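You operate a simulated robot arm through the tools that you are given. There is no shell and no other tool. Be economical: measure what you need, move in short steps, check, and stop when the job is done.

Carry out the task below with a simulated robot arm. There is one attempt and no reset: what you move stays moved.

Task
Click EXIT with the mouse, then switch off the monitor, the display box and both stabilisers.
Fine: the computer must have closed down before the others go off; one click. Leave the desk's other keys, switches, knob and plugs.

The check looks at the end state, three seconds after you hand in, the way a careful person would. Anything else that was tipped, shoved, dropped, spilled or broken makes it a failure.

Robot
A 6-joint arm with a fingered hand on a trunk, on a base that drives. Base frame: it is fixed to the floor where the robot stands at the start and does not move with it; the origin is under the middle of the robot, x ahead of it, y to its left, z up; the surface under the hand at the start is at about z = 725. Readings come in mm, degrees, newtons and seconds.
With the tool pointing down near the work surface it reaches from about 240 to 680 mm from the robot's upright axis, wherever it stands. Its first joint turns from -166.0 to 166.0 degrees. Places, roughly: button on the mouse [500, -300, 800]; green button of the short stabiliser [700, 100, 900]; grey button on the computer tower [600, 0, 200]; key marked clear on keyboard [600, -100, 800]; key marked enter on keyboard [600, -100, 800]; key marked job on keyboard [600, 100, 800]; key marked log on keyboard [600, 0, 800]; key marked mode on sensor box [1100, 0, 1800]; key marked on of display box [700, -200, 800]; key marked on under the screen [900, 0, 1100]; key marked page on the cradle [700, -400, 800]; key marked print on keyboard [600, 0, 800]; key marked save on display box [800, -300, 800]; key marked step on keyboard [500, 0, 800]; knob on the display box [800, -200, 800]; monitor [900, 200, 1300]. Payload 4 kg.
Tool frame: the origin (TCP) lies between the finger pads and is the grasp point; the fingertips stand 26 mm ahead of it; z points along the fingers, y is the line along which they close. Largest opening 148 mm; the body of the gripper starts 73 mm behind the TCP. The gripper is a hand of 3 fingers: y runs from the thumb to the fingers, the wrist lies at [0, 0, -239] in the tool frame.
Orientation is that of the tool frame in the base frame, as a unit quaternion [w, x, y, z]. With the fingers straight down and closing along the base's y, the tool's x points along the base's -x, its y along +y and its z along -z.

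Tools
- The arm moves only by the tool send_rows. Its argument "deltas" is a list of rows, each an object (a shift or turn left out is 0) with "slide": the shift along the tool's x, y, z in m, a list of three; "angular": the turn, a rotation vector about the tool's x, y, z in degrees, a list of three. In form: [{"slide": [dx, dy, dz], "angular": [ax, ay, az]}, ...]. A call has 1 to 8 rows; each row is the pose to reach, as a shift and turn from the pose commanded when the call began, along the tool's axes at that moment. Each row takes 0.2 s and may step no farther than 50 mm and 8.6 degrees from the row before; otherwise, the whole call is refused. Where a pose cannot be reached the arm comes as near as it can. A force on the tool above 40 N (or 10 N above the force at the start of the call, whichever is more), or a blocked arm, ends the call early, and 0.2 s more pass. In this call time passes only in rows, and 0.2 s behind the last. It gives the time, the measured TCP pose, the force on the tool (base axes), the opening and the grip force at its end, in the units of the frame above (readings bear some noise), with the torque about the TCP (base axes, N m) and any sound that the robot's microphone picked up.
- Cameras (640 x 400 px; columns grow to the right, rows downward): "scene" is now at [57.8, 197.4, 1542.3]; the picture's right is [-0.16, -0.99, 0.00], its down [-0.63, 0.10, -0.77] and it looks along [0.76, -0.12, -0.64] (base axes); focal length 276 px, centre (320, 200). "wrist" rides on the gripper at [67, -39, -90] in the tool frame; the picture's right is [0.50, 0.87, 0.00], its down [-0.66, 0.38, -0.65] and it looks along [-0.57, 0.33, 0.76] (tool axes); focal length 222 px, centre (320, 200). There is no depth. A picture from a camera that has moved, and an enlarged one, comes with that camera's place and axes in the base frame and with its lens.
- camera(camera): a new picture of that camera. It takes no simulated time.
- lift_body(by): slides the trunk up (or, below 0, down) by that many mm; the arm and the scene camera ride with it, the base frame stays. It gives what a move gives, with no picture.
- base_move(legs): drives the robot by 1 to 6 legs, each [ahead, left, turn to the left] in mm, mm and degrees, along the robot's own axes; the way and the turn of a leg run together, so that a leg with both is an arc; at most 1500 mm and 180 degrees a leg. The arm and the cameras ride along, it lands a little off, and it stops where it bumps. It gives what a move gives.
- set_fingers(finger1, finger2, thumb_bend): sets how far each is bent, from 0 (flat) to 1 (curled in); at 0.3 the hand is open as for a grip, at 0.7 the pads meet at the TCP. One left out holds its place. A second passes; each finger stops where it meets its share of the squeeze, and holds until it gets a number again. It is the only way to open and close the hand. It gives what a move gives, with no picture; readings hold the bend of each and the force on the fingers (four entries, about 0 where the hand has none), thumb and palm.
- turn_head(pan, tilt): turns the head with the scene camera to pan (to the left, within 120 degrees either way) and tilt (down, from -29 to 69), counted from straight ahead of the robot. It gives what a move gives.
- close_up(camera, box): a new picture of the part [left, top, right, bottom] of that camera's present view, enlarged. It takes no simulated time.
- job_done(): hands the job in; it is judged then, once.

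Work in short steps. Places have to be worked out from the pictures, the camera data and where the tool is seen: move nearer, look again, correct. Check each grasp and each placing, and mend what went wrong. You have 120 turns and 90 pictures in all, those below and enlarged ones among them. Open the gripper and draw the arm clear of the work before you hand the job in, unless the task says otherwise; then end with one line.

The tools are called after "Request:" as name(argument=value, ...) on one line, values as JSON. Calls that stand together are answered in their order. send_rows: Moves the arm, as the interface text tells. Its arguments: {"type":"object","properties":{"deltas":{"type":"array","items":{"type":"object","properties":{"slide":{"type":"array","items":{"type":"number"}},"angular":{"type":"array","items":{"type":"number"}}}}}},"required":["deltas"]} The other tools are called the same way: lift_body (by) slides the trunk up or down; set_fingers (finger1, finger2, thumb_bend) moves the fingers one by one; base_move (legs) drives the base; turn_head (pan, tilt) turns the head that bears the scene camera; camera (camera) takes a picture; close_up (camera, box) takes an enlarged picture of a part of a camera's view; job_done () hands the job in.

At the start:

```text
time_s: 0.0
ee_pos: [380.0, 88.6, 1322.4]
orientation: [0.001, 0.001, 1.0, 0.0]
ft_force: [-0.2, 0.0, 0.5]
wrist_torque: [-0.02, 0.01, 0.04]
width: 147.9
finger_force: 0.1
shape: jaw
bend: [0.3, 0.3, 0.3]
finger forces: [0.0, 0.0, 0.0, 0.1, 0.0, 0.0]
trunk travel left (down, up): [-275.0, 42.0]
robot x, y, heading: [3.3, -1.9, -0.2]
head pan, tilt: [-9.3, 39.9]
```

scene: 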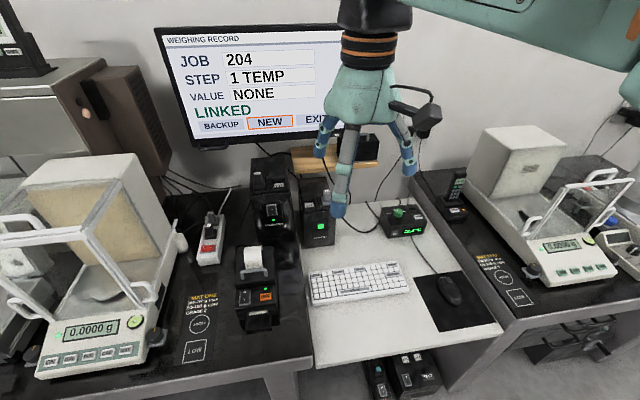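
wrist: 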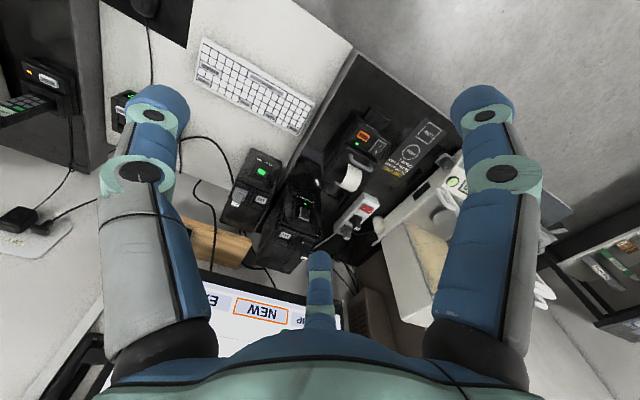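

I take close-ups of the screen and the desk to learn the state of things before moving.

Request:
close_up(camera="scene", box=[150, 20, 350, 145])

Request:
close_up(camera="scene", box=[180, 140, 360, 252])

Request:
close_up(camera="scene", box=[370, 180, 510, 320])

```text
3.20 times, centred on (250, 82) of scene
camera zoom: at [57.8, 197.4, 1542.3], right [-0.16, -0.99, 0.0], down [-0.63, 0.1, -0.77], along [0.76, -0.12, -0.64], focal length 884 px, centre (544, 576)
```

zoom: 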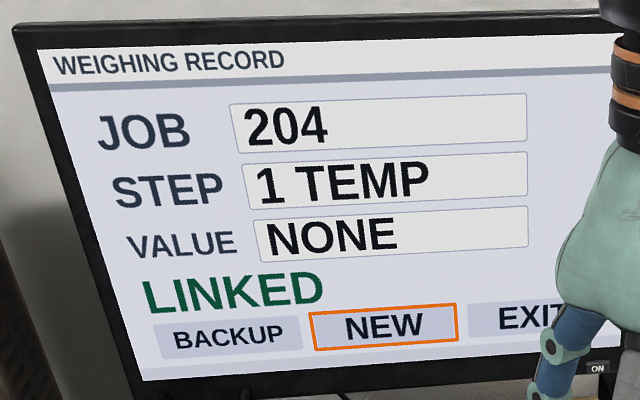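

```text
3.56 times, centred on (270, 196) of scene
camera zoom: at [57.8, 197.4, 1542.3], right [-0.16, -0.99, 0.0], down [-0.63, 0.1, -0.77], along [0.76, -0.12, -0.64], focal length 982 px, centre (498, 214)
```

zoom: 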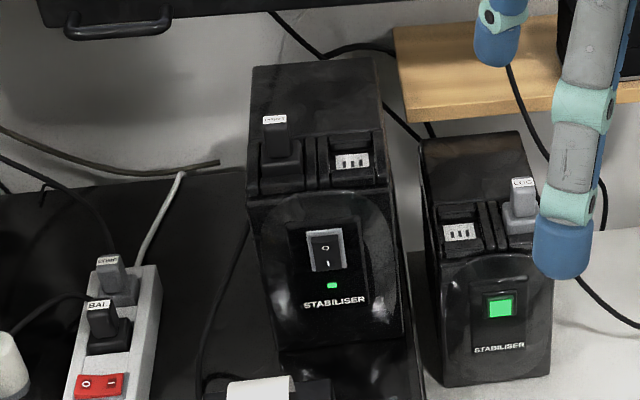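

```text
2.86 times, centred on (440, 250) of scene
camera zoom: at [57.8, 197.4, 1542.3], right [-0.16, -0.99, 0.0], down [-0.63, 0.1, -0.77], along [0.76, -0.12, -0.64], focal length 789 px, centre (-23, 57)
```

zoom: 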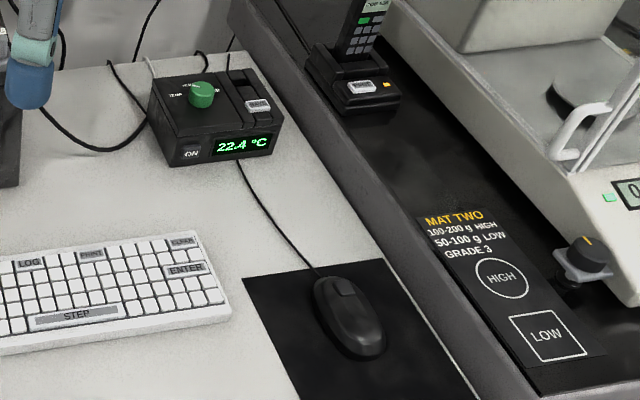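

The screen has NEW highlighted; I must nudge the mouse right until EXIT is highlighted. Mouse is about (469,-289). I move the hand over it, staying high.

Request:
send_rows(deltas=[{"slide": [-0.01, -0.047, 0.01]}, {"slide": [-0.02, -0.094, 0.02]}, {"slide": [-0.03, -0.141, 0.03]}, {"slide": [-0.04, -0.188, 0.04]}, {"slide": [-0.05, -0.235, 0.05]}, {"slide": [-0.06, -0.282, 0.06]}, {"slide": [-0.07, -0.329, 0.07]}, {"slide": [-0.08, -0.376, 0.08]}])

```text
time_s: 1.8
ee_pos: [460.9, -288.4, 1242.6]
orientation: [0.0, 0.0, 1.0, 0.0]
ft_force: [-0.4, 0.7, 0.2]
wrist_torque: [-0.01, 0.04, -0.01]
width: 148.1
finger_force: 0.1
shape: jaw
bend: [0.3, 0.3, 0.3]
finger forces: [0.0, 0.0, 0.0, 0.0, 0.0, 0.0]
trunk travel left (down, up): [-275.0, 42.0]
robot x, y, heading: [0.5, 1.2, 0.1]
head pan, tilt: [-9.3, 39.9]
```

The hand is above the mouse region; I look through both cameras.

Request:
camera(camera="scene")

Request:
camera(camera="wrist")

```text
84 pictures are left
camera scene: at [58.6, 195.8, 1542.5], right [-0.16, -0.99, 0.0], down [-0.63, 0.1, -0.77], along [0.76, -0.12, -0.64], focal length 276 px, centre (320, 200)
```

scene: 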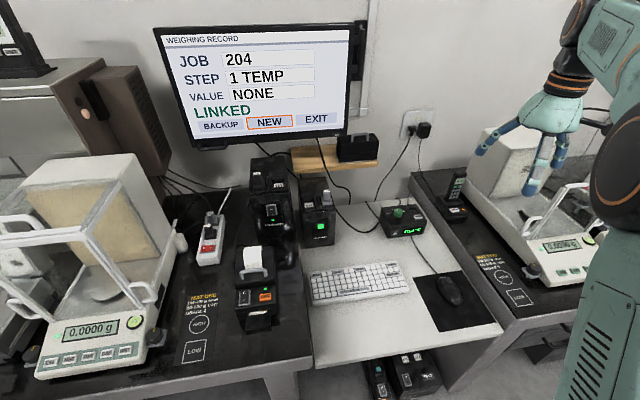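

```text
83 pictures are left
camera wrist: at [394.1, -328.3, 1333.6], right [-0.5, 0.87, 0.0], down [0.65, 0.38, 0.65], along [0.57, 0.33, -0.76], focal length 222 px, centre (320, 200)
```

wrist: 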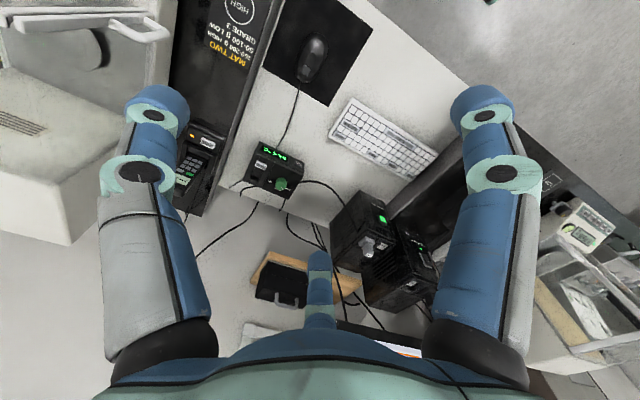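

The mouse is near (471,-295), lying along x. I shape the hand so that the two fingers on the +y side form a pusher, with the thumb spread, then look at it.

Request:
set_fingers(finger1=0.5, finger2=0.5, thumb_bend=0.1)

Request:
send_rows(deltas=[{"slide": [0, 0.005, 0.045]}, {"slide": [0, 0.01, 0.09]}, {"slide": [0, 0.015, 0.135]}, {"slide": [0, 0.02, 0.18]}, {"slide": [0, 0.025, 0.225]}, {"slide": [0, 0.03, 0.27]}])

Request:
camera(camera="wrist")

Request:
camera(camera="scene")

```text
time_s: 2.8
ee_pos: [460.2, -286.3, 1243.9]
orientation: [0.001, -0.001, 1.0, 0.001]
ft_force: [-0.3, 0.1, -0.7]
wrist_torque: [0.02, 0.04, -0.01]
width: 118.8
finger_force: 0.0
shape: fingers
bend: [0.5, 0.5, 0.1]
finger forces: [0.0, 0.0, 0.0, 0.0, 0.1, 0.0]
trunk travel left (down, up): [-275.0, 42.0]
robot x, y, heading: [-3.0, 4.8, -0.0]
head pan, tilt: [-9.3, 39.9]
```

```text
time_s: 4.2
ee_pos: [461.4, -256.1, 971.0]
orientation: [0.001, 0.0, 1.0, 0.0]
ft_force: [0.9, -0.3, -0.4]
wrist_torque: [0.03, 0.0, 0.01]
width: 118.8
finger_force: 0.1
shape: fingers
bend: [0.5, 0.5, 0.1]
finger forces: [0.0, 0.1, 0.0, 0.0, 0.0, 0.0]
trunk travel left (down, up): [-275.0, 42.0]
robot x, y, heading: [3.0, -3.8, -0.1]
head pan, tilt: [-9.3, 39.9]
```

```text
82 pictures are left
camera wrist: at [394.4, -296.7, 1062.7], right [-0.5, 0.87, 0.0], down [0.65, 0.38, 0.65], along [0.57, 0.33, -0.76], focal length 222 px, centre (320, 200)
```

wrist: 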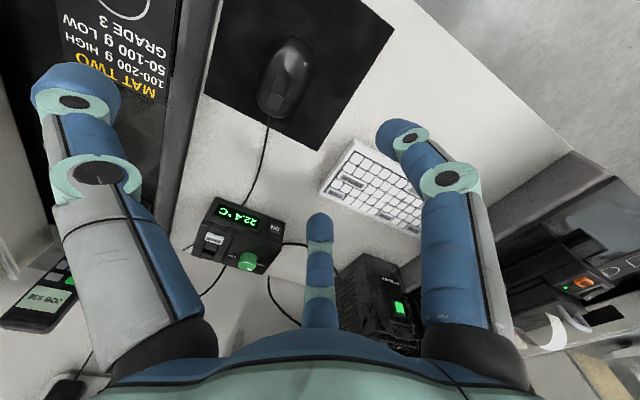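

```text
81 pictures are left
camera scene: at [58.4, 197.2, 1542.3], right [-0.16, -0.99, 0.0], down [-0.63, 0.1, -0.77], along [0.76, -0.12, -0.64], focal length 276 px, centre (320, 200)
```

scene: 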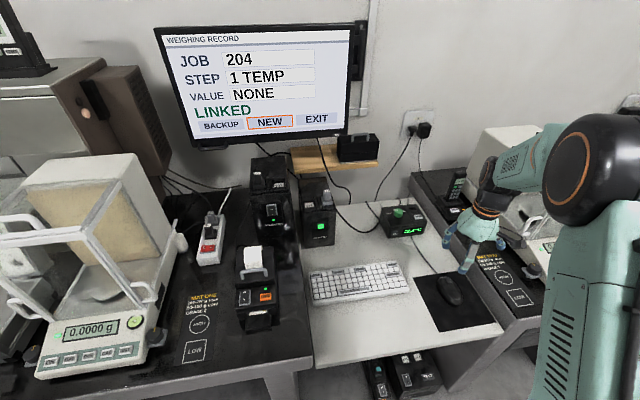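

Mouse centre about (472,-300). I close the pusher fingers a bit more, tuck the thumb slightly, and descend to z≈800 on the mouse's left side.

Request:
set_fingers(finger1=0.57, finger2=0.57, thumb_bend=0.2)

Request:
send_rows(deltas=[{"slide": [-0.004, 0.003, 0.042]}, {"slide": [-0.008, 0.006, 0.084]}, {"slide": [-0.012, 0.01, 0.126]}, {"slide": [-0.014, 0.012, 0.165]}])

Request:
camera(camera="wrist")

Request:
close_up(camera="scene", box=[380, 200, 540, 300])

```text
time_s: 5.2
ee_pos: [460.1, -256.5, 972.7]
orientation: [0.001, 0.0, 1.0, 0.0]
ft_force: [0.1, 0.2, -0.2]
wrist_torque: [0.01, -0.02, -0.02]
width: 99.9
finger_force: 0.0
shape: fingers
bend: [0.56, 0.56, 0.2]
finger forces: [0.1, 0.1, 0.0, 0.0, 0.0, 0.1]
trunk travel left (down, up): [-275.0, 42.0]
robot x, y, heading: [-0.1, 2.3, 0.2]
head pan, tilt: [-9.3, 39.9]
```

```text
time_s: 6.2
ee_pos: [475.1, -244.9, 808.2]
orientation: [0.001, 0.001, 1.0, 0.0]
ft_force: [-0.9, -0.2, -0.5]
wrist_torque: [0.01, 0.01, -0.03]
width: 99.8
finger_force: 0.0
shape: fingers
bend: [0.56, 0.56, 0.2]
finger forces: [0.0, 0.0, 0.0, 0.1, 0.1, 0.1]
trunk travel left (down, up): [-275.0, 42.0]
robot x, y, heading: [1.6, 6.2, 0.1]
head pan, tilt: [-9.3, 39.9]
```

```text
80 pictures are left
camera wrist: at [408.7, -284.6, 898.5], right [-0.5, 0.87, 0.0], down [0.65, 0.38, 0.65], along [0.57, 0.33, -0.76], focal length 222 px, centre (320, 200)
```

wrist: 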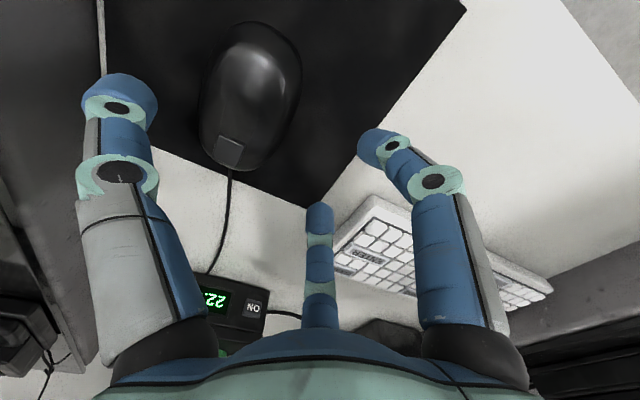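

```text
4.00 times, centred on (460, 250) of scene
camera zoom: at [58.2, 197.1, 1542.3], right [-0.16, -0.99, 0.0], down [-0.63, 0.1, -0.77], along [0.76, -0.12, -0.64], focal length 1105 px, centre (-240, 0)
```

zoom: 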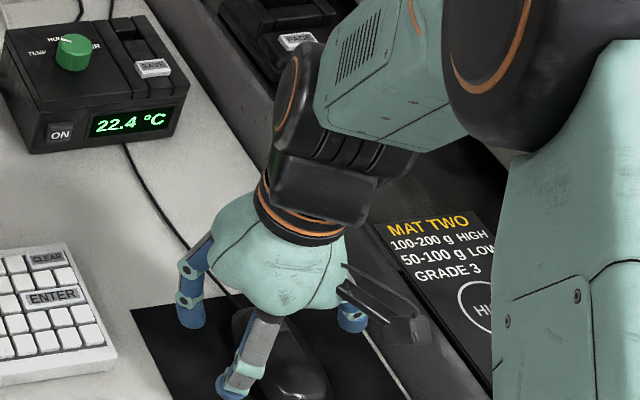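

Mouse spans x 425–536, y −333…−273, button near (510,−303). I shift slightly (+8 x, −8 y) and descend to TCP z≈768.

Request:
send_rows(deltas=[{"slide": [-0.008, -0.008, 0.0]}, {"slide": [-0.008, -0.008, 0.02]}, {"slide": [-0.008, -0.008, 0.04]}])

Request:
camera(camera="wrist")

```text
time_s: 7.0
ee_pos: [483.1, -252.0, 768.6]
orientation: [0.0, -0.001, 1.0, 0.001]
ft_force: [1.1, -0.6, 0.4]
wrist_torque: [-0.01, -0.03, -0.03]
width: 99.7
finger_force: 0.1
shape: fingers
bend: [0.56, 0.56, 0.2]
finger forces: [0.0, 0.0, 0.1, 0.0, 0.1, 0.0]
trunk travel left (down, up): [-275.0, 42.0]
robot x, y, heading: [-0.9, 3.7, -0.1]
head pan, tilt: [-9.3, 39.9]
```

```text
78 pictures are left
camera wrist: at [416.2, -292.1, 858.0], right [-0.5, 0.87, 0.0], down [0.66, 0.38, 0.65], along [0.57, 0.33, -0.76], focal length 222 px, centre (320, 200)
```

wrist: 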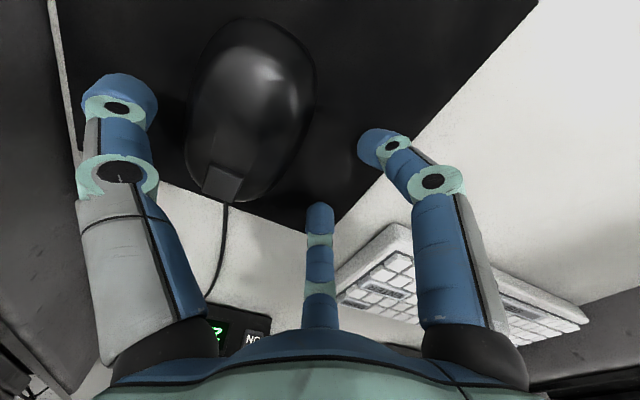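

Everything is clear. I push gently in −y by 30 mm and look at the screen.

Request:
send_rows(deltas=[{"slide": [0, -0.008, 0]}, {"slide": [0, -0.016, 0]}, {"slide": [0, -0.023, 0]}, {"slide": [0, -0.03, 0]}])

Request:
close_up(camera="scene", box=[150, 20, 350, 145])

Request:
camera(camera="wrist")

```text
time_s: 8.0
ee_pos: [483.0, -282.3, 768.5]
orientation: [0.001, 0.0, 1.0, 0.0]
ft_force: [1.0, -0.2, 0.1]
wrist_torque: [0.0, 0.01, -0.02]
width: 99.9
finger_force: 0.9
shape: fingers
bend: [0.56, 0.56, 0.2]
finger forces: [0.1, 0.3, 0.1, 0.1, 0.1, 0.0]
trunk travel left (down, up): [-275.0, 42.0]
robot x, y, heading: [-4.6, 2.4, -0.2]
head pan, tilt: [-9.3, 39.9]
```

```text
3.20 times, centred on (250, 82) of scene
camera zoom: at [57.7, 197.3, 1542.3], right [-0.16, -0.99, 0.0], down [-0.63, 0.1, -0.77], along [0.76, -0.12, -0.64], focal length 884 px, centre (544, 576)
```

zoom: 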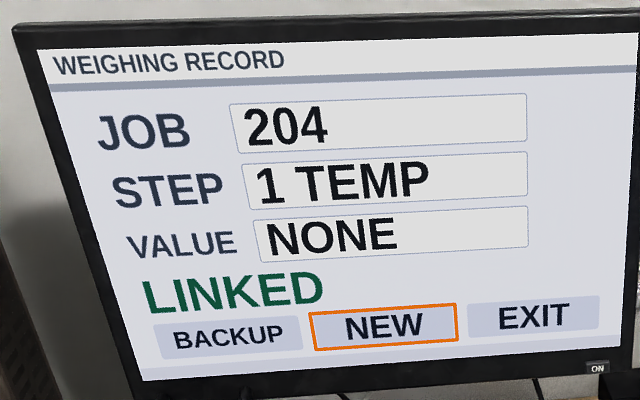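

```text
76 pictures are left
camera wrist: at [416.0, -321.9, 858.3], right [-0.5, 0.87, 0.0], down [0.66, 0.38, 0.65], along [0.57, 0.33, -0.76], focal length 222 px, centre (320, 200)
```

wrist: 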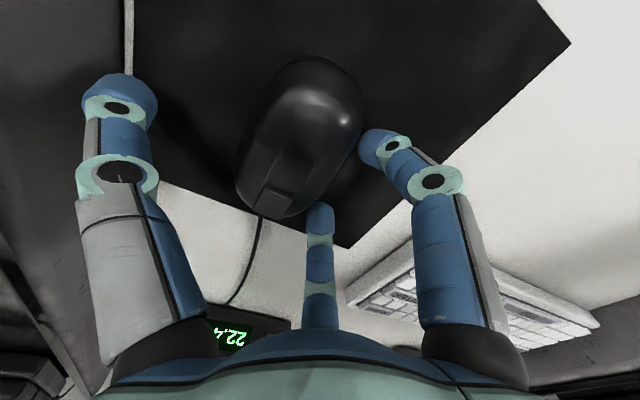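

Fingers have just reached the mouse. I push 15 mm more and check the screen.

Request:
send_rows(deltas=[{"slide": [0, -0.005, 0]}, {"slide": [0, -0.01, 0]}, {"slide": [0, -0.015, 0]}])

Request:
close_up(camera="scene", box=[150, 20, 350, 145])

Request:
camera(camera="wrist")

```text
time_s: 8.8
ee_pos: [482.8, -297.3, 767.6]
orientation: [0.0, 0.0, 1.0, -0.001]
ft_force: [-0.1, 0.2, 0.4]
wrist_torque: [0.02, -0.01, -0.01]
width: 100.1
finger_force: 0.2
shape: fingers
bend: [0.56, 0.56, 0.2]
finger forces: [0.3, 0.1, 0.0, 0.1, 0.0, 0.1]
trunk travel left (down, up): [-275.0, 42.0]
robot x, y, heading: [1.4, 0.1, -0.3]
head pan, tilt: [-9.3, 39.9]
```

```text
3.20 times, centred on (250, 82) of scene
camera zoom: at [57.7, 197.3, 1542.3], right [-0.16, -0.99, 0.0], down [-0.63, 0.1, -0.77], along [0.76, -0.12, -0.64], focal length 884 px, centre (544, 576)
```

zoom: 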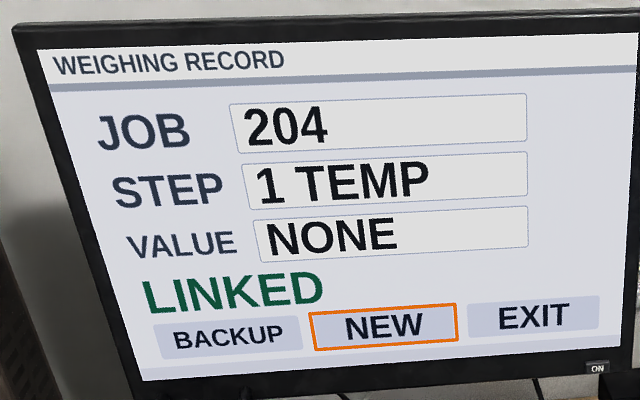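

```text
74 pictures are left
camera wrist: at [416.1, -336.9, 858.6], right [-0.5, 0.87, 0.0], down [0.65, 0.38, 0.65], along [0.57, 0.33, -0.76], focal length 222 px, centre (320, 200)
```

wrist: 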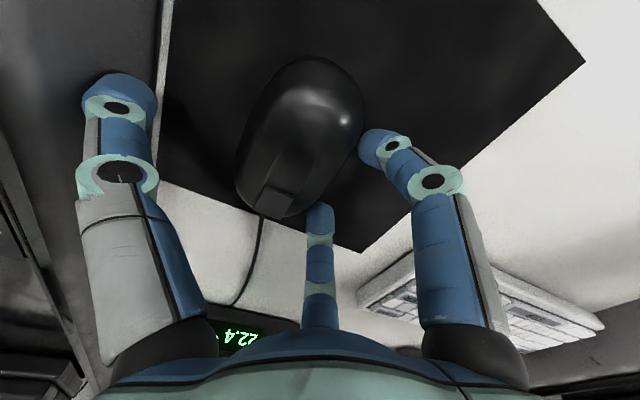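

The mouse is moving with the hand. 10 mm more.

Request:
send_rows(deltas=[{"slide": [0, -0.005, 0]}, {"slide": [0, -0.01, 0]}])

Request:
camera(camera="scene")

```text
time_s: 9.4
ee_pos: [482.2, -307.1, 767.2]
orientation: [-0.001, 0.001, 1.0, 0.0]
ft_force: [1.1, 6.2, 2.0]
wrist_torque: [-0.14, 0.01, 0.06]
width: 95.7
finger_force: 2.7
shape: fingers
bend: [0.56, 0.56, 0.23]
finger forces: [0.2, 0.2, 0.0, 0.1, 5.4, 0.0]
trunk travel left (down, up): [-275.0, 42.0]
robot x, y, heading: [-4.6, -2.3, 0.0]
head pan, tilt: [-9.3, 39.9]
```

```text
73 pictures are left
camera scene: at [57.5, 198.5, 1542.2], right [-0.16, -0.99, 0.0], down [-0.63, 0.1, -0.77], along [0.76, -0.12, -0.64], focal length 276 px, centre (320, 200)
```

scene: 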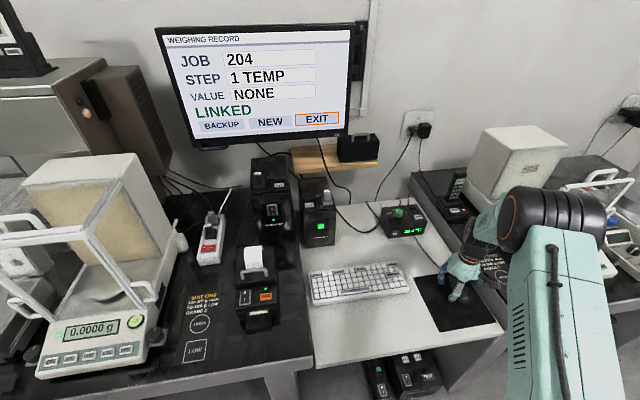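

EXIT is highlighted; the thumb touches the raised side-desk edge. I back off +15 mm in y, then lift to above the mouse.

Request:
send_rows(deltas=[{"slide": [0, 0.007, 0]}, {"slide": [0, 0.015, 0]}, {"slide": [0, 0.015, -0.03]}, {"slide": [0, 0.015, -0.07]}, {"slide": [0, 0.015, -0.11]}])

Request:
set_fingers(finger1=0.3, finger2=1.0, thumb_bend=1.0)

Request:
camera(camera="wrist")

Request:
close_up(camera="scene", box=[150, 20, 350, 145])

```text
time_s: 10.6
ee_pos: [482.2, -291.6, 878.6]
orientation: [0.0, 0.0, 1.0, 0.0]
ft_force: [-1.4, -1.1, -0.3]
wrist_torque: [0.01, -0.05, 0.0]
width: 99.1
finger_force: 0.1
shape: fingers
bend: [0.56, 0.56, 0.2]
finger forces: [0.0, 0.0, 0.0, 0.1, 0.1, 0.0]
trunk travel left (down, up): [-275.0, 42.0]
robot x, y, heading: [-1.3, -0.2, -0.2]
head pan, tilt: [-9.3, 39.9]
```

```text
time_s: 11.6
ee_pos: [483.8, -292.0, 878.0]
orientation: [0.0, 0.0, 1.0, 0.0]
ft_force: [-0.4, 0.2, -0.5]
wrist_torque: [0.02, 0.01, -0.01]
width: 64.0
finger_force: 0.1
shape: fingers
bend: [0.3, 1.0, 0.91]
finger forces: [0.0, 0.1, 0.0, 0.0, 0.0, 0.0]
trunk travel left (down, up): [-275.0, 42.0]
robot x, y, heading: [3.1, -0.5, 0.4]
head pan, tilt: [-9.3, 39.9]
```

```text
72 pictures are left
camera wrist: at [416.3, -332.7, 968.5], right [-0.5, 0.87, 0.0], down [0.65, 0.38, 0.65], along [0.57, 0.33, -0.76], focal length 222 px, centre (320, 200)
```

wrist: 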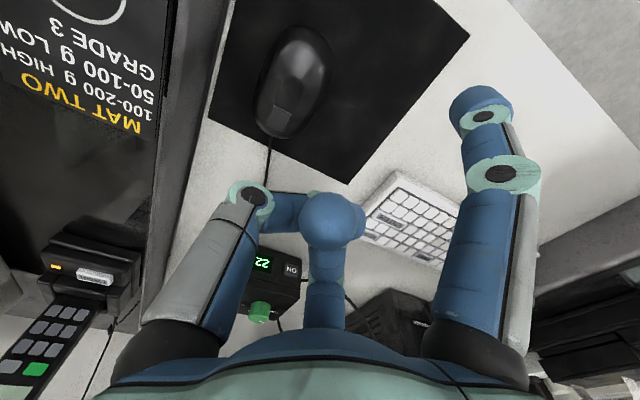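

```text
3.20 times, centred on (250, 82) of scene
camera zoom: at [57.8, 197.4, 1542.3], right [-0.16, -0.99, 0.0], down [-0.63, 0.1, -0.77], along [0.76, -0.12, -0.64], focal length 884 px, centre (544, 576)
```

zoom: 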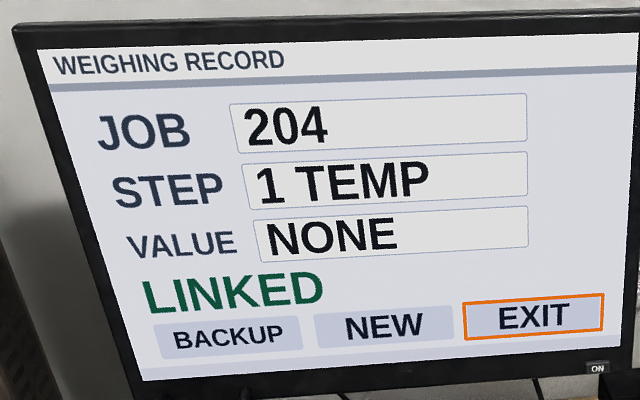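

EXIT stays highlighted. Finger1 is the right-hand finger in the wrist view; I bend it to 0.5 as a single pointing finger and look at its tip.

Request:
set_fingers(finger1=0.5)

Request:
send_rows(deltas=[{"slide": [-0.035, -0.027, 0.0]}, {"slide": [-0.068, -0.053, 0.02]}])

Request:
camera(camera="wrist")

Request:
close_up(camera="scene", box=[380, 200, 540, 300])

```text
time_s: 12.6
ee_pos: [482.8, -294.0, 876.9]
orientation: [0.0, 0.0, 1.0, -0.001]
ft_force: [-1.4, 0.4, 0.2]
wrist_torque: [0.02, -0.01, -0.02]
width: 37.5
finger_force: 0.1
shape: fingers
bend: [0.5, 1.0, 0.91]
finger forces: [0.1, 0.0, 0.0, 0.1, 0.1, 0.0]
trunk travel left (down, up): [-275.0, 42.0]
robot x, y, heading: [0.3, -2.3, 0.0]
head pan, tilt: [-9.3, 39.9]
```

```text
time_s: 13.2
ee_pos: [552.3, -345.4, 858.0]
orientation: [0.0, 0.0, 1.0, 0.0]
ft_force: [1.1, -0.5, -0.1]
wrist_torque: [-0.01, -0.02, 0.0]
width: 37.7
finger_force: 0.1
shape: fingers
bend: [0.5, 1.0, 0.91]
finger forces: [0.0, 0.1, 0.0, 0.0, 0.0, 0.0]
trunk travel left (down, up): [-275.0, 42.0]
robot x, y, heading: [1.8, -0.5, 0.1]
head pan, tilt: [-9.3, 39.9]
```

```text
70 pictures are left
camera wrist: at [485.4, -385.1, 948.8], right [-0.5, 0.87, 0.0], down [0.66, 0.38, 0.65], along [0.57, 0.33, -0.76], focal length 222 px, centre (320, 200)
```

wrist: 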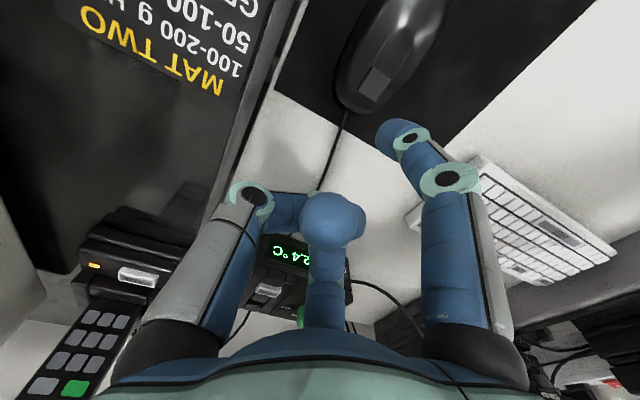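

```text
4.00 times, centred on (460, 250) of scene
camera zoom: at [58.6, 196.7, 1542.3], right [-0.16, -0.99, 0.0], down [-0.63, 0.1, -0.77], along [0.76, -0.12, -0.64], focal length 1105 px, centre (-240, 0)
```

zoom: 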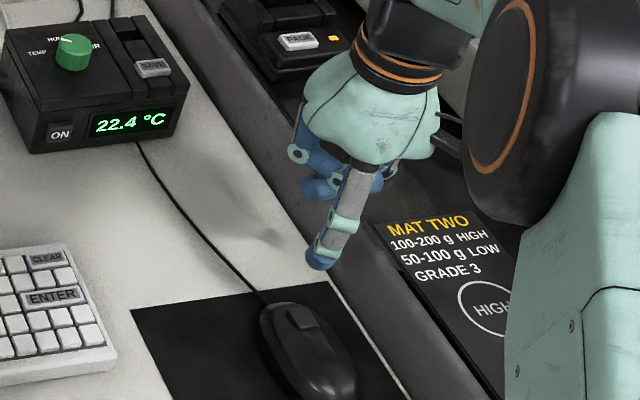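

Fingertip triangulates to about (511,−324,827), button at about (507,−327,757). I shift by (−3,−3) and go down 50 mm, then look.

Request:
send_rows(deltas=[{"slide": [0.003, -0.003, 0.025]}, {"slide": [0.003, -0.003, 0.05]}])

Request:
close_up(camera="wrist", box=[300, 0, 500, 200])

Request:
close_up(camera="scene", box=[420, 240, 500, 310])

```text
time_s: 13.8
ee_pos: [548.3, -346.9, 808.6]
orientation: [0.0, 0.0, 1.0, 0.0]
ft_force: [-0.3, 0.3, -0.8]
wrist_torque: [0.0, 0.02, -0.01]
width: 37.5
finger_force: 0.1
shape: fingers
bend: [0.5, 1.0, 0.91]
finger forces: [0.0, 0.0, 0.0, 0.0, 0.0, 0.0]
trunk travel left (down, up): [-275.0, 42.0]
robot x, y, heading: [-0.4, 1.5, -0.0]
head pan, tilt: [-9.3, 39.9]
```

```text
2.00 times, centred on (400, 100) of wrist
camera zoom: at [481.6, -387.5, 899.2], right [-0.5, 0.87, 0.0], down [0.65, 0.38, 0.65], along [0.57, 0.33, -0.76], focal length 444 px, centre (160, 400)
```

zoom: 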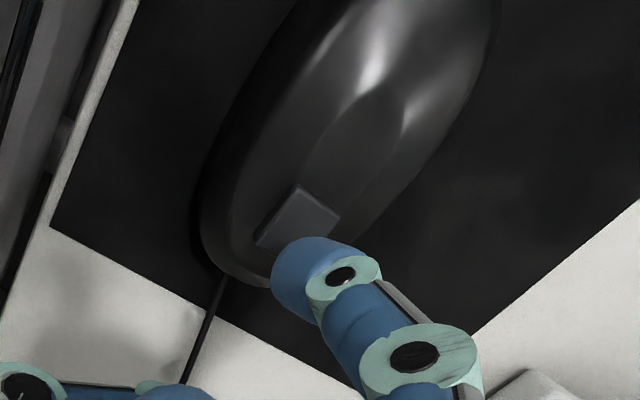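

```text
5.71 times, centred on (460, 275) of scene
camera zoom: at [57.8, 197.5, 1542.3], right [-0.16, -0.99, 0.0], down [-0.63, 0.1, -0.77], along [0.76, -0.12, -0.64], focal length 1578 px, centre (-480, -229)
```

zoom: 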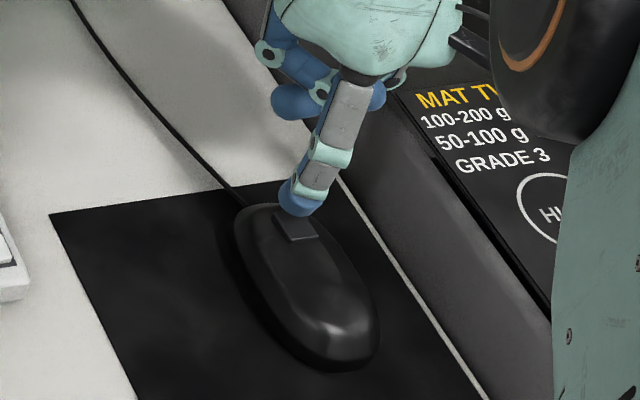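

Fingertip ≈ (507,−325,778), button centre ≈ (501,−326,768). I shift −6 mm in x and approach 6 mm.

Request:
send_rows(deltas=[{"slide": [0.006, 0, 0]}, {"slide": [0.006, 0, 0.005]}])

Request:
close_up(camera="scene", box=[420, 240, 500, 310])

Request:
close_up(camera="wrist", box=[300, 0, 500, 200])

```text
time_s: 14.4
ee_pos: [542.6, -348.0, 803.1]
orientation: [0.001, 0.0, 1.0, 0.0]
ft_force: [-0.1, -0.2, -0.4]
wrist_torque: [0.0, -0.03, 0.01]
width: 37.5
finger_force: 0.1
shape: fingers
bend: [0.5, 1.0, 0.91]
finger forces: [0.0, 0.0, 0.0, 0.0, 0.1, 0.0]
trunk travel left (down, up): [-275.0, 42.0]
robot x, y, heading: [-0.6, 0.1, 0.1]
head pan, tilt: [-9.3, 39.9]
```

```text
5.71 times, centred on (460, 275) of scene
camera zoom: at [57.9, 197.3, 1542.3], right [-0.16, -0.99, 0.0], down [-0.63, 0.1, -0.77], along [0.76, -0.12, -0.64], focal length 1578 px, centre (-480, -229)
```

zoom: 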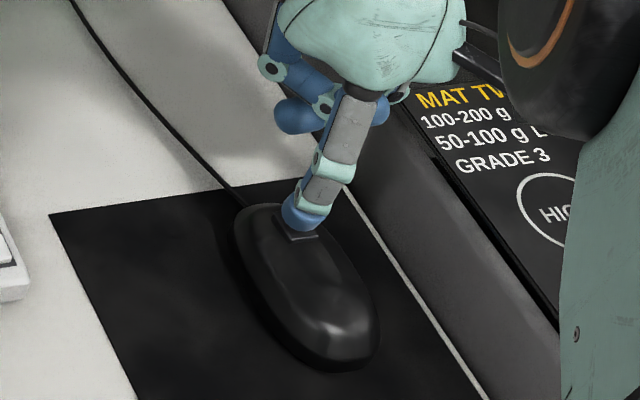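

```text
2.00 times, centred on (400, 100) of wrist
camera zoom: at [475.6, -387.8, 893.9], right [-0.5, 0.87, 0.0], down [0.65, 0.38, 0.65], along [0.57, 0.33, -0.76], focal length 444 px, centre (160, 400)
```

zoom: 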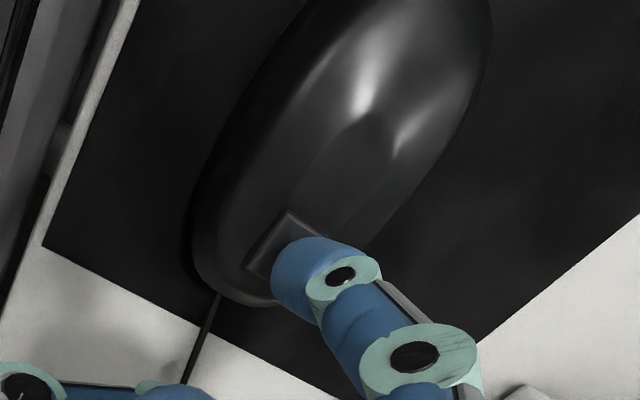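

Well aligned over the button. I press down in small steps, total 8 mm, watching force and sound.

Request:
send_rows(deltas=[{"slide": [0, 0, 0.002]}, {"slide": [0, 0, 0.004]}, {"slide": [0, 0, 0.006]}, {"slide": [0, 0, 0.008]}])

Request:
camera(camera="scene")

```text
time_s: 15.4
ee_pos: [542.0, -347.8, 795.0]
orientation: [0.001, 0.0, 1.0, 0.0]
ft_force: [0.7, 0.0, 3.1]
wrist_torque: [0.09, 0.13, 0.02]
width: 37.4
finger_force: 1.1
shape: fingers
bend: [0.5, 1.0, 0.91]
finger forces: [3.1, 0.0, 0.0, 0.1, 0.0, 0.0]
trunk travel left (down, up): [-275.0, 42.0]
robot x, y, heading: [0.5, -2.0, 0.2]
head pan, tilt: [-9.3, 39.9]
heard: click
```

```text
64 pictures are left
camera scene: at [57.5, 197.6, 1542.3], right [-0.16, -0.99, 0.0], down [-0.63, 0.1, -0.77], along [0.76, -0.12, -0.64], focal length 276 px, centre (320, 200)
```

scene: 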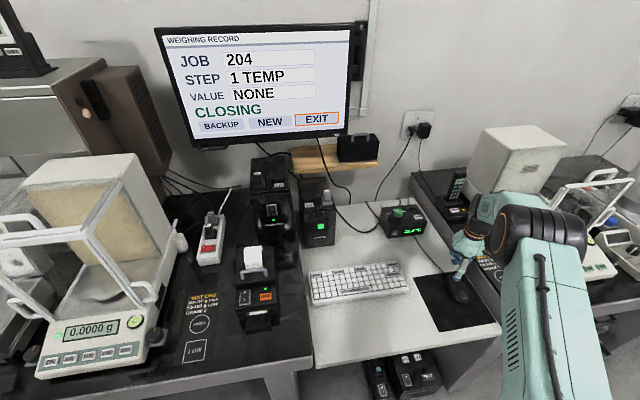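

The click was heard and the screen says CLOSING. I lift straight up, then pitch the tool 43° forward.

Request:
send_rows(deltas=[{"slide": [0, 0, -0.02]}, {"slide": [0, 0, -0.06]}, {"slide": [0, 0, -0.11]}, {"slide": [0, 0, -0.16]}])

Request:
send_rows(deltas=[{"slide": [0, 0.03, -0.01], "angular": [0, -7, 0]}, {"slide": [0, 0.06, -0.02], "angular": [0, -14, 0]}, {"slide": [0, 0.09, -0.03], "angular": [0, -21, 0]}, {"slide": [0, 0.12, -0.04], "angular": [0, -28, 0]}, {"slide": [0, 0.12, -0.05], "angular": [0, -36, 0]}, {"slide": [0, 0.12, -0.06], "angular": [0, -44, 0]}])

Request:
camera(camera="scene")

Request:
camera(camera="wrist")

```text
time_s: 16.4
ee_pos: [539.8, -349.3, 956.3]
orientation: [0.001, 0.0, 1.0, -0.001]
ft_force: [0.6, -0.2, 0.3]
wrist_torque: [-0.01, 0.0, 0.04]
width: 37.4
finger_force: 0.1
shape: fingers
bend: [0.5, 1.0, 0.91]
finger forces: [0.1, 0.0, 0.1, 0.0, 0.0, 0.0]
trunk travel left (down, up): [-275.0, 42.0]
robot x, y, heading: [0.7, -0.4, 0.5]
head pan, tilt: [-9.3, 39.9]
```

```text
time_s: 17.8
ee_pos: [561.1, -227.1, 1035.4]
orientation: [0.333, 0.003, 0.943, 0.0]
ft_force: [0.3, 0.0, -0.5]
wrist_torque: [-0.02, -0.01, 0.01]
width: 37.6
finger_force: 0.0
shape: fingers
bend: [0.5, 1.0, 0.91]
finger forces: [0.0, 0.1, 0.1, 0.0, 0.0, 0.0]
out of reach, approached as far as the arm can: row 5, 6
trunk travel left (down, up): [-275.0, 42.0]
robot x, y, heading: [0.9, 0.9, 0.2]
head pan, tilt: [-9.3, 39.9]
```

```text
63 pictures are left
camera scene: at [58.0, 197.7, 1542.3], right [-0.16, -0.99, 0.0], down [-0.63, 0.1, -0.77], along [0.76, -0.12, -0.64], focal length 276 px, centre (320, 200)
```

scene: 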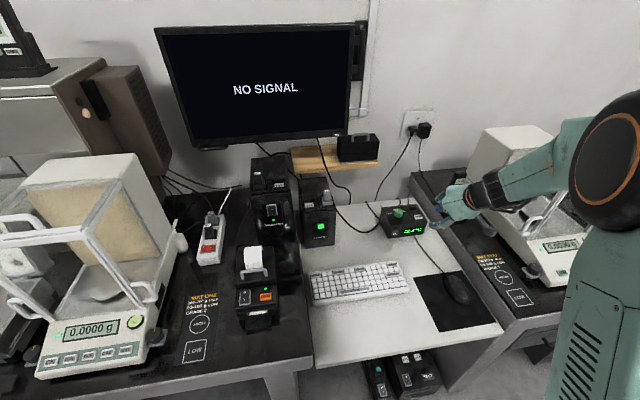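

```text
62 pictures are left
camera wrist: at [453.1, -266.3, 1064.2], right [-0.38, 0.87, -0.31], down [0.1, 0.38, 0.92], along [0.92, 0.32, -0.23], focal length 222 px, centre (320, 200)
```

wrist: 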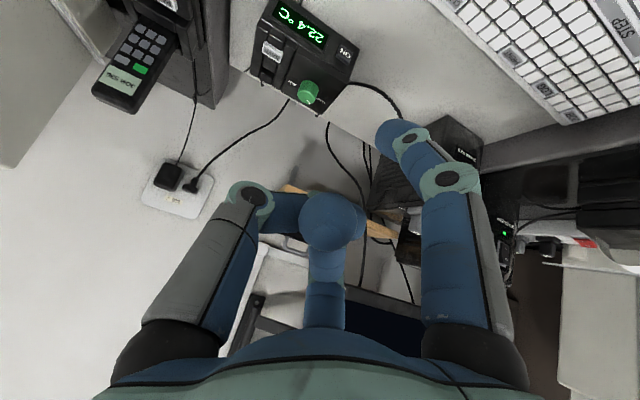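

Screen now reads NO SIGNAL: the computer is down. I look closely at the display box and at the tower under the desk.

Request:
close_up(camera="scene", box=[370, 190, 450, 240])

Request:
close_up(camera="scene", box=[360, 345, 450, 400])

Request:
close_up(camera="wrist", box=[230, 0, 420, 120])

```text
8.00 times, centred on (410, 215) of scene
camera zoom: at [58.0, 197.7, 1542.3], right [-0.16, -0.99, 0.0], down [-0.63, 0.1, -0.77], along [0.76, -0.12, -0.64], focal length 2209 px, centre (-400, 80)
```

zoom: 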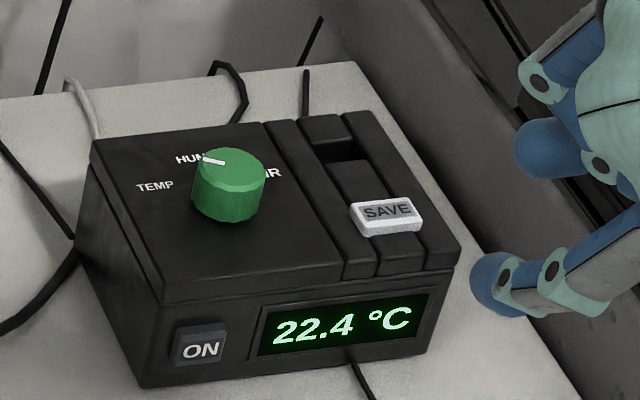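

```text
7.11 times, centred on (405, 372) of scene
camera zoom: at [58.0, 197.7, 1542.3], right [-0.16, -0.99, 0.0], down [-0.63, 0.1, -0.77], along [0.76, -0.12, -0.64], focal length 1964 px, centre (-284, -1027)
```

zoom: 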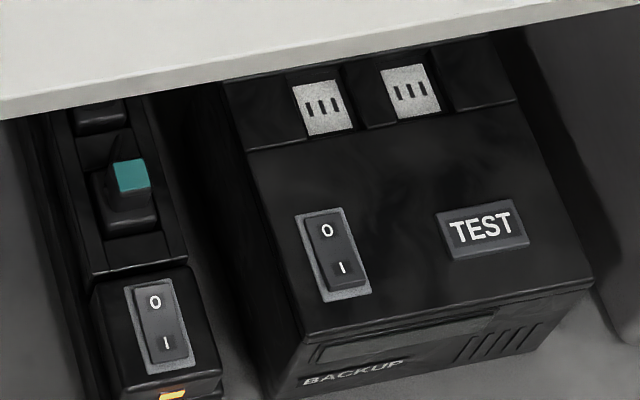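

```text
3.33 times, centred on (325, 60) of wrist
camera zoom: at [453.1, -266.3, 1064.2], right [-0.38, 0.87, -0.31], down [0.1, 0.38, 0.92], along [0.92, 0.32, -0.23], focal length 740 px, centre (303, 667)
```

zoom: 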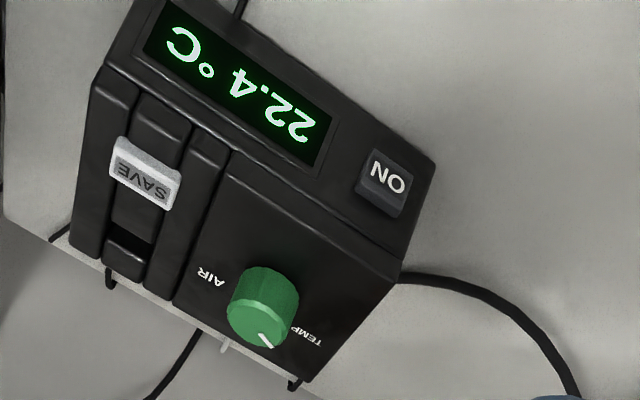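

ON key of display box triangulates to ≈(733,−205,764), on a sloped front face. I move the hand forward/down to TCP ≈(690,−226,900) to look again.

Request:
send_rows(deltas=[{"slide": [-0.002, 0, 0.045]}, {"slide": [-0.004, 0, 0.09]}, {"slide": [-0.006, 0, 0.135]}, {"slide": [-0.008, 0, 0.18]}])

Request:
close_up(camera="scene", box=[350, 160, 510, 260])

Request:
camera(camera="wrist")

```text
time_s: 18.8
ee_pos: [681.6, -228.8, 899.1]
orientation: [0.332, 0.003, 0.943, 0.0]
ft_force: [0.6, 0.9, -0.3]
wrist_torque: [-0.01, 0.01, 0.04]
width: 37.5
finger_force: 0.0
shape: fingers
bend: [0.5, 1.0, 0.91]
finger forces: [0.0, 0.0, 0.1, 0.0, 0.0, 0.0]
trunk travel left (down, up): [-275.0, 42.0]
robot x, y, heading: [4.4, 1.1, -0.0]
head pan, tilt: [-9.3, 39.9]
```

```text
4.00 times, centred on (430, 210) of scene
camera zoom: at [58.8, 197.2, 1542.3], right [-0.16, -0.99, 0.0], down [-0.63, 0.1, -0.77], along [0.76, -0.12, -0.64], focal length 1105 px, centre (-120, 160)
```

zoom: 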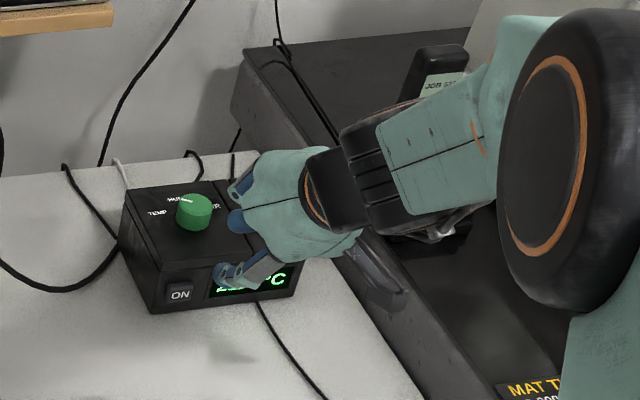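

```text
57 pictures are left
camera wrist: at [574.1, -268.1, 927.2], right [-0.38, 0.87, -0.31], down [0.1, 0.38, 0.92], along [0.92, 0.32, -0.24], focal length 222 px, centre (320, 200)
```

wrist: 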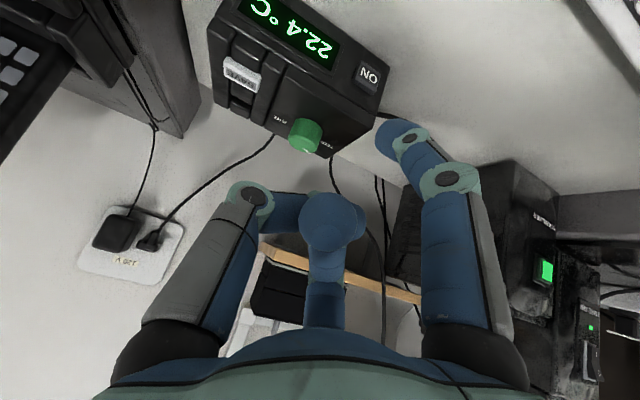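

Current tip ≈(669,−208,849). I bring it to about (708,−206,772), 25 mm ahead of the key, and look.

Request:
send_rows(deltas=[{"slide": [0.009, 0.001, 0.042]}, {"slide": [0.0185, 0.002, 0.084]}])

Request:
close_up(camera="scene", box=[370, 190, 450, 240])

Request:
close_up(camera="wrist", box=[260, 0, 480, 140])

```text
time_s: 19.4
ee_pos: [719.1, -225.9, 821.2]
orientation: [0.332, 0.003, 0.943, 0.0]
ft_force: [0.2, 0.6, 0.5]
wrist_torque: [0.0, -0.01, -0.01]
width: 37.5
finger_force: 0.1
shape: fingers
bend: [0.5, 1.0, 0.91]
finger forces: [0.1, 0.1, 0.0, 0.1, 0.1, 0.0]
trunk travel left (down, up): [-275.0, 42.0]
robot x, y, heading: [-2.4, 3.3, 0.1]
head pan, tilt: [-9.3, 39.9]
```

```text
8.00 times, centred on (410, 215) of scene
camera zoom: at [58.1, 197.3, 1542.3], right [-0.16, -0.99, 0.0], down [-0.63, 0.1, -0.77], along [0.76, -0.12, -0.64], focal length 2209 px, centre (-400, 80)
```

zoom: 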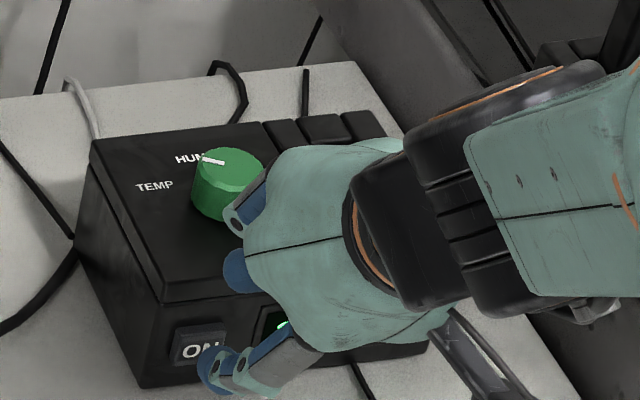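

```text
2.86 times, centred on (370, 70) of wrist
camera zoom: at [611.4, -265.9, 850.7], right [-0.38, 0.87, -0.31], down [0.1, 0.38, 0.92], along [0.92, 0.32, -0.23], focal length 635 px, centre (177, 571)
```

zoom: 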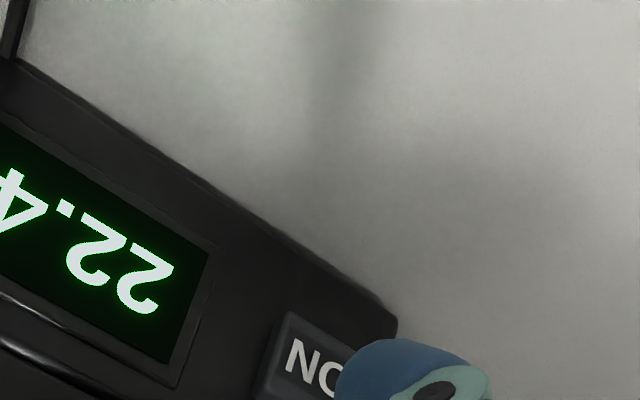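

Tip is right in front of the key. I push along +x slightly downward, in small steps, expecting contact after about 22 mm.

Request:
send_rows(deltas=[{"slide": [-0.006, -0.001, 0.0072]}, {"slide": [-0.0115, -0.001, 0.0144]}, {"slide": [-0.014, -0.001, 0.0177]}, {"slide": [-0.016, -0.001, 0.02]}])

Request:
close_up(camera="scene", box=[370, 190, 450, 240])

```text
time_s: 20.4
ee_pos: [743.2, -226.3, 817.3]
orientation: [0.332, 0.003, 0.943, 0.0]
ft_force: [-4.5, -0.5, 3.5]
wrist_torque: [0.04, 0.23, 0.12]
width: 39.2
finger_force: 2.3
shape: fingers
bend: [0.49, 1.0, 0.91]
finger forces: [4.8, 0.1, 0.1, 0.1, 0.0, 0.1]
trunk travel left (down, up): [-275.0, 42.0]
robot x, y, heading: [-0.9, 2.7, 0.1]
head pan, tilt: [-9.3, 39.9]
heard: click
```

```text
8.00 times, centred on (410, 215) of scene
camera zoom: at [56.6, 197.5, 1542.4], right [-0.16, -0.99, 0.0], down [-0.63, 0.1, -0.77], along [0.76, -0.12, -0.64], focal length 2209 px, centre (-400, 80)
```

zoom: 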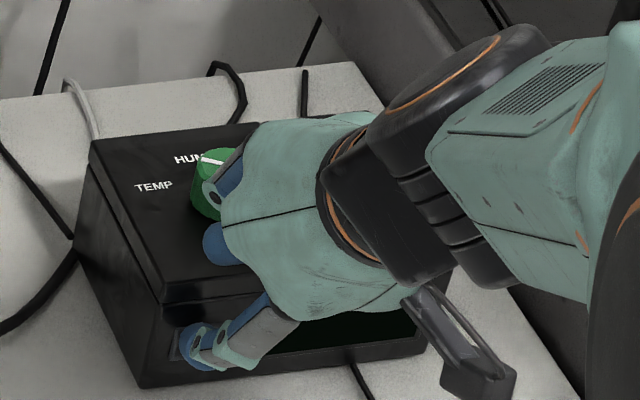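

Click heard and the display is dark. I retract along the same path and lift away.

Request:
send_rows(deltas=[{"slide": [0.012, 0, -0.015]}, {"slide": [0.02, 0.0, -0.03]}, {"slide": [0.01, 0.01, -0.07]}, {"slide": [0.005, 0.03, -0.115]}, {"slide": [0.0, 0.05, -0.16]}])

Request:
camera(camera="scene")

Request:
camera(camera="wrist")

```text
time_s: 21.6
ee_pos: [645.2, -177.2, 943.8]
orientation: [0.327, 0.004, 0.945, -0.001]
ft_force: [-0.6, 1.0, 0.3]
wrist_torque: [0.02, -0.02, 0.02]
width: 37.6
finger_force: 0.2
shape: fingers
bend: [0.5, 1.0, 0.91]
finger forces: [0.1, 0.0, 0.0, 0.0, 0.1, 0.0]
out of reach, approached as far as the arm can: row 4, 5
trunk travel left (down, up): [-275.0, 42.0]
robot x, y, heading: [1.1, -5.0, 0.1]
head pan, tilt: [-9.3, 39.9]
```

```text
53 pictures are left
camera scene: at [56.4, 198.1, 1542.2], right [-0.16, -0.99, 0.0], down [-0.63, 0.1, -0.77], along [0.76, -0.12, -0.64], focal length 276 px, centre (320, 200)
```

scene: 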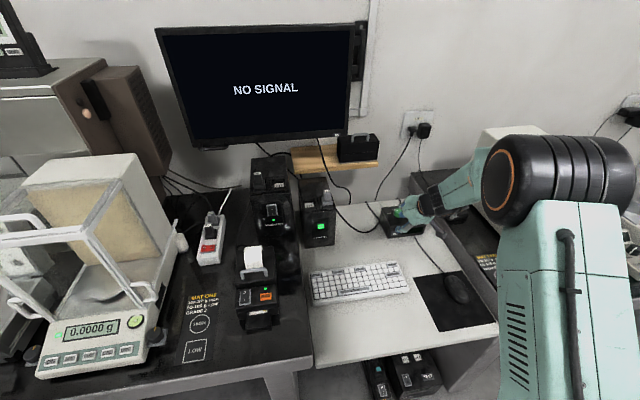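

```text
52 pictures are left
camera wrist: at [536.5, -216.4, 973.3], right [-0.39, 0.87, -0.31], down [0.11, 0.38, 0.92], along [0.92, 0.32, -0.24], focal length 222 px, centre (320, 200)
```

wrist: 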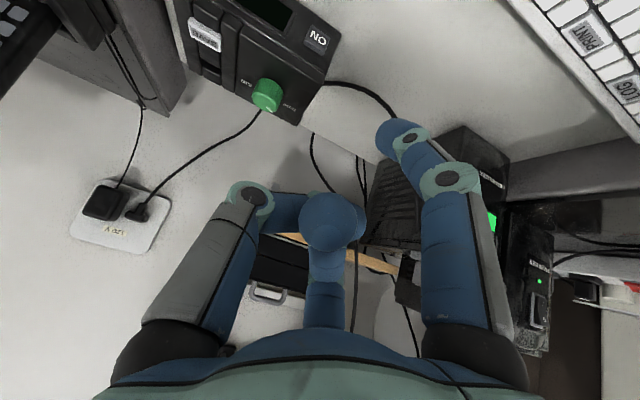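

Display box is off and clear. I move left in y by ~235 mm in front of and above the short stabiliser.

Request:
send_rows(deltas=[{"slide": [0, 0.045, 0]}, {"slide": [0, 0.09, 0]}, {"slide": [0, 0.135, 0]}, {"slide": [0, 0.18, 0]}, {"slide": [0, 0.225, 0]}])

Request:
camera(camera="wrist")

Request:
close_up(camera="scene", box=[240, 140, 400, 260])

```text
time_s: 22.8
ee_pos: [646.8, 47.6, 942.5]
orientation: [0.332, 0.004, 0.943, -0.001]
ft_force: [-0.4, -0.8, -0.1]
wrist_torque: [-0.03, 0.02, 0.01]
width: 37.7
finger_force: 0.0
shape: fingers
bend: [0.5, 1.0, 0.91]
finger forces: [0.0, 0.0, 0.1, 0.1, 0.0, 0.1]
out of reach, approached as far as the arm can: row 4
trunk travel left (down, up): [-275.0, 42.0]
robot x, y, heading: [-2.7, -0.2, -0.2]
head pan, tilt: [-9.3, 39.9]
```

```text
51 pictures are left
camera wrist: at [538.9, 9.3, 971.3], right [-0.38, 0.87, -0.31], down [0.1, 0.38, 0.92], along [0.92, 0.32, -0.24], focal length 222 px, centre (320, 200)
```

wrist: 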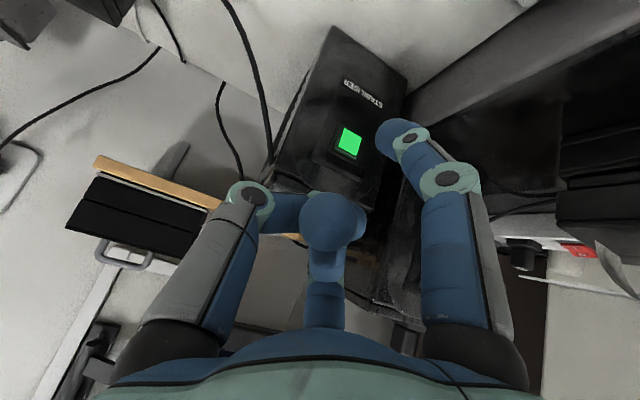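

```text
3.33 times, centred on (320, 200) of scene
camera zoom: at [57.8, 199.0, 1542.1], right [-0.16, -0.99, 0.0], down [-0.63, 0.1, -0.77], along [0.76, -0.12, -0.64], focal length 920 px, centre (320, 200)
```

zoom: 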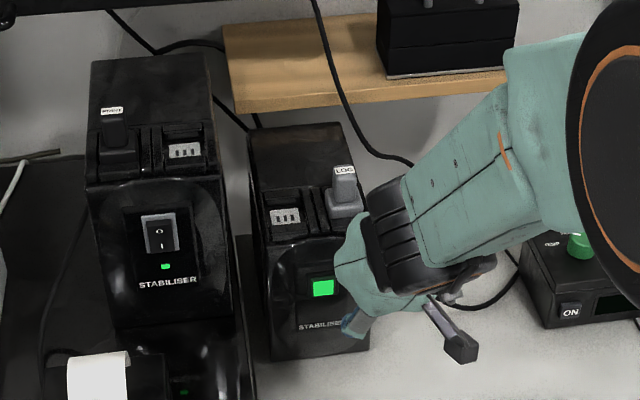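

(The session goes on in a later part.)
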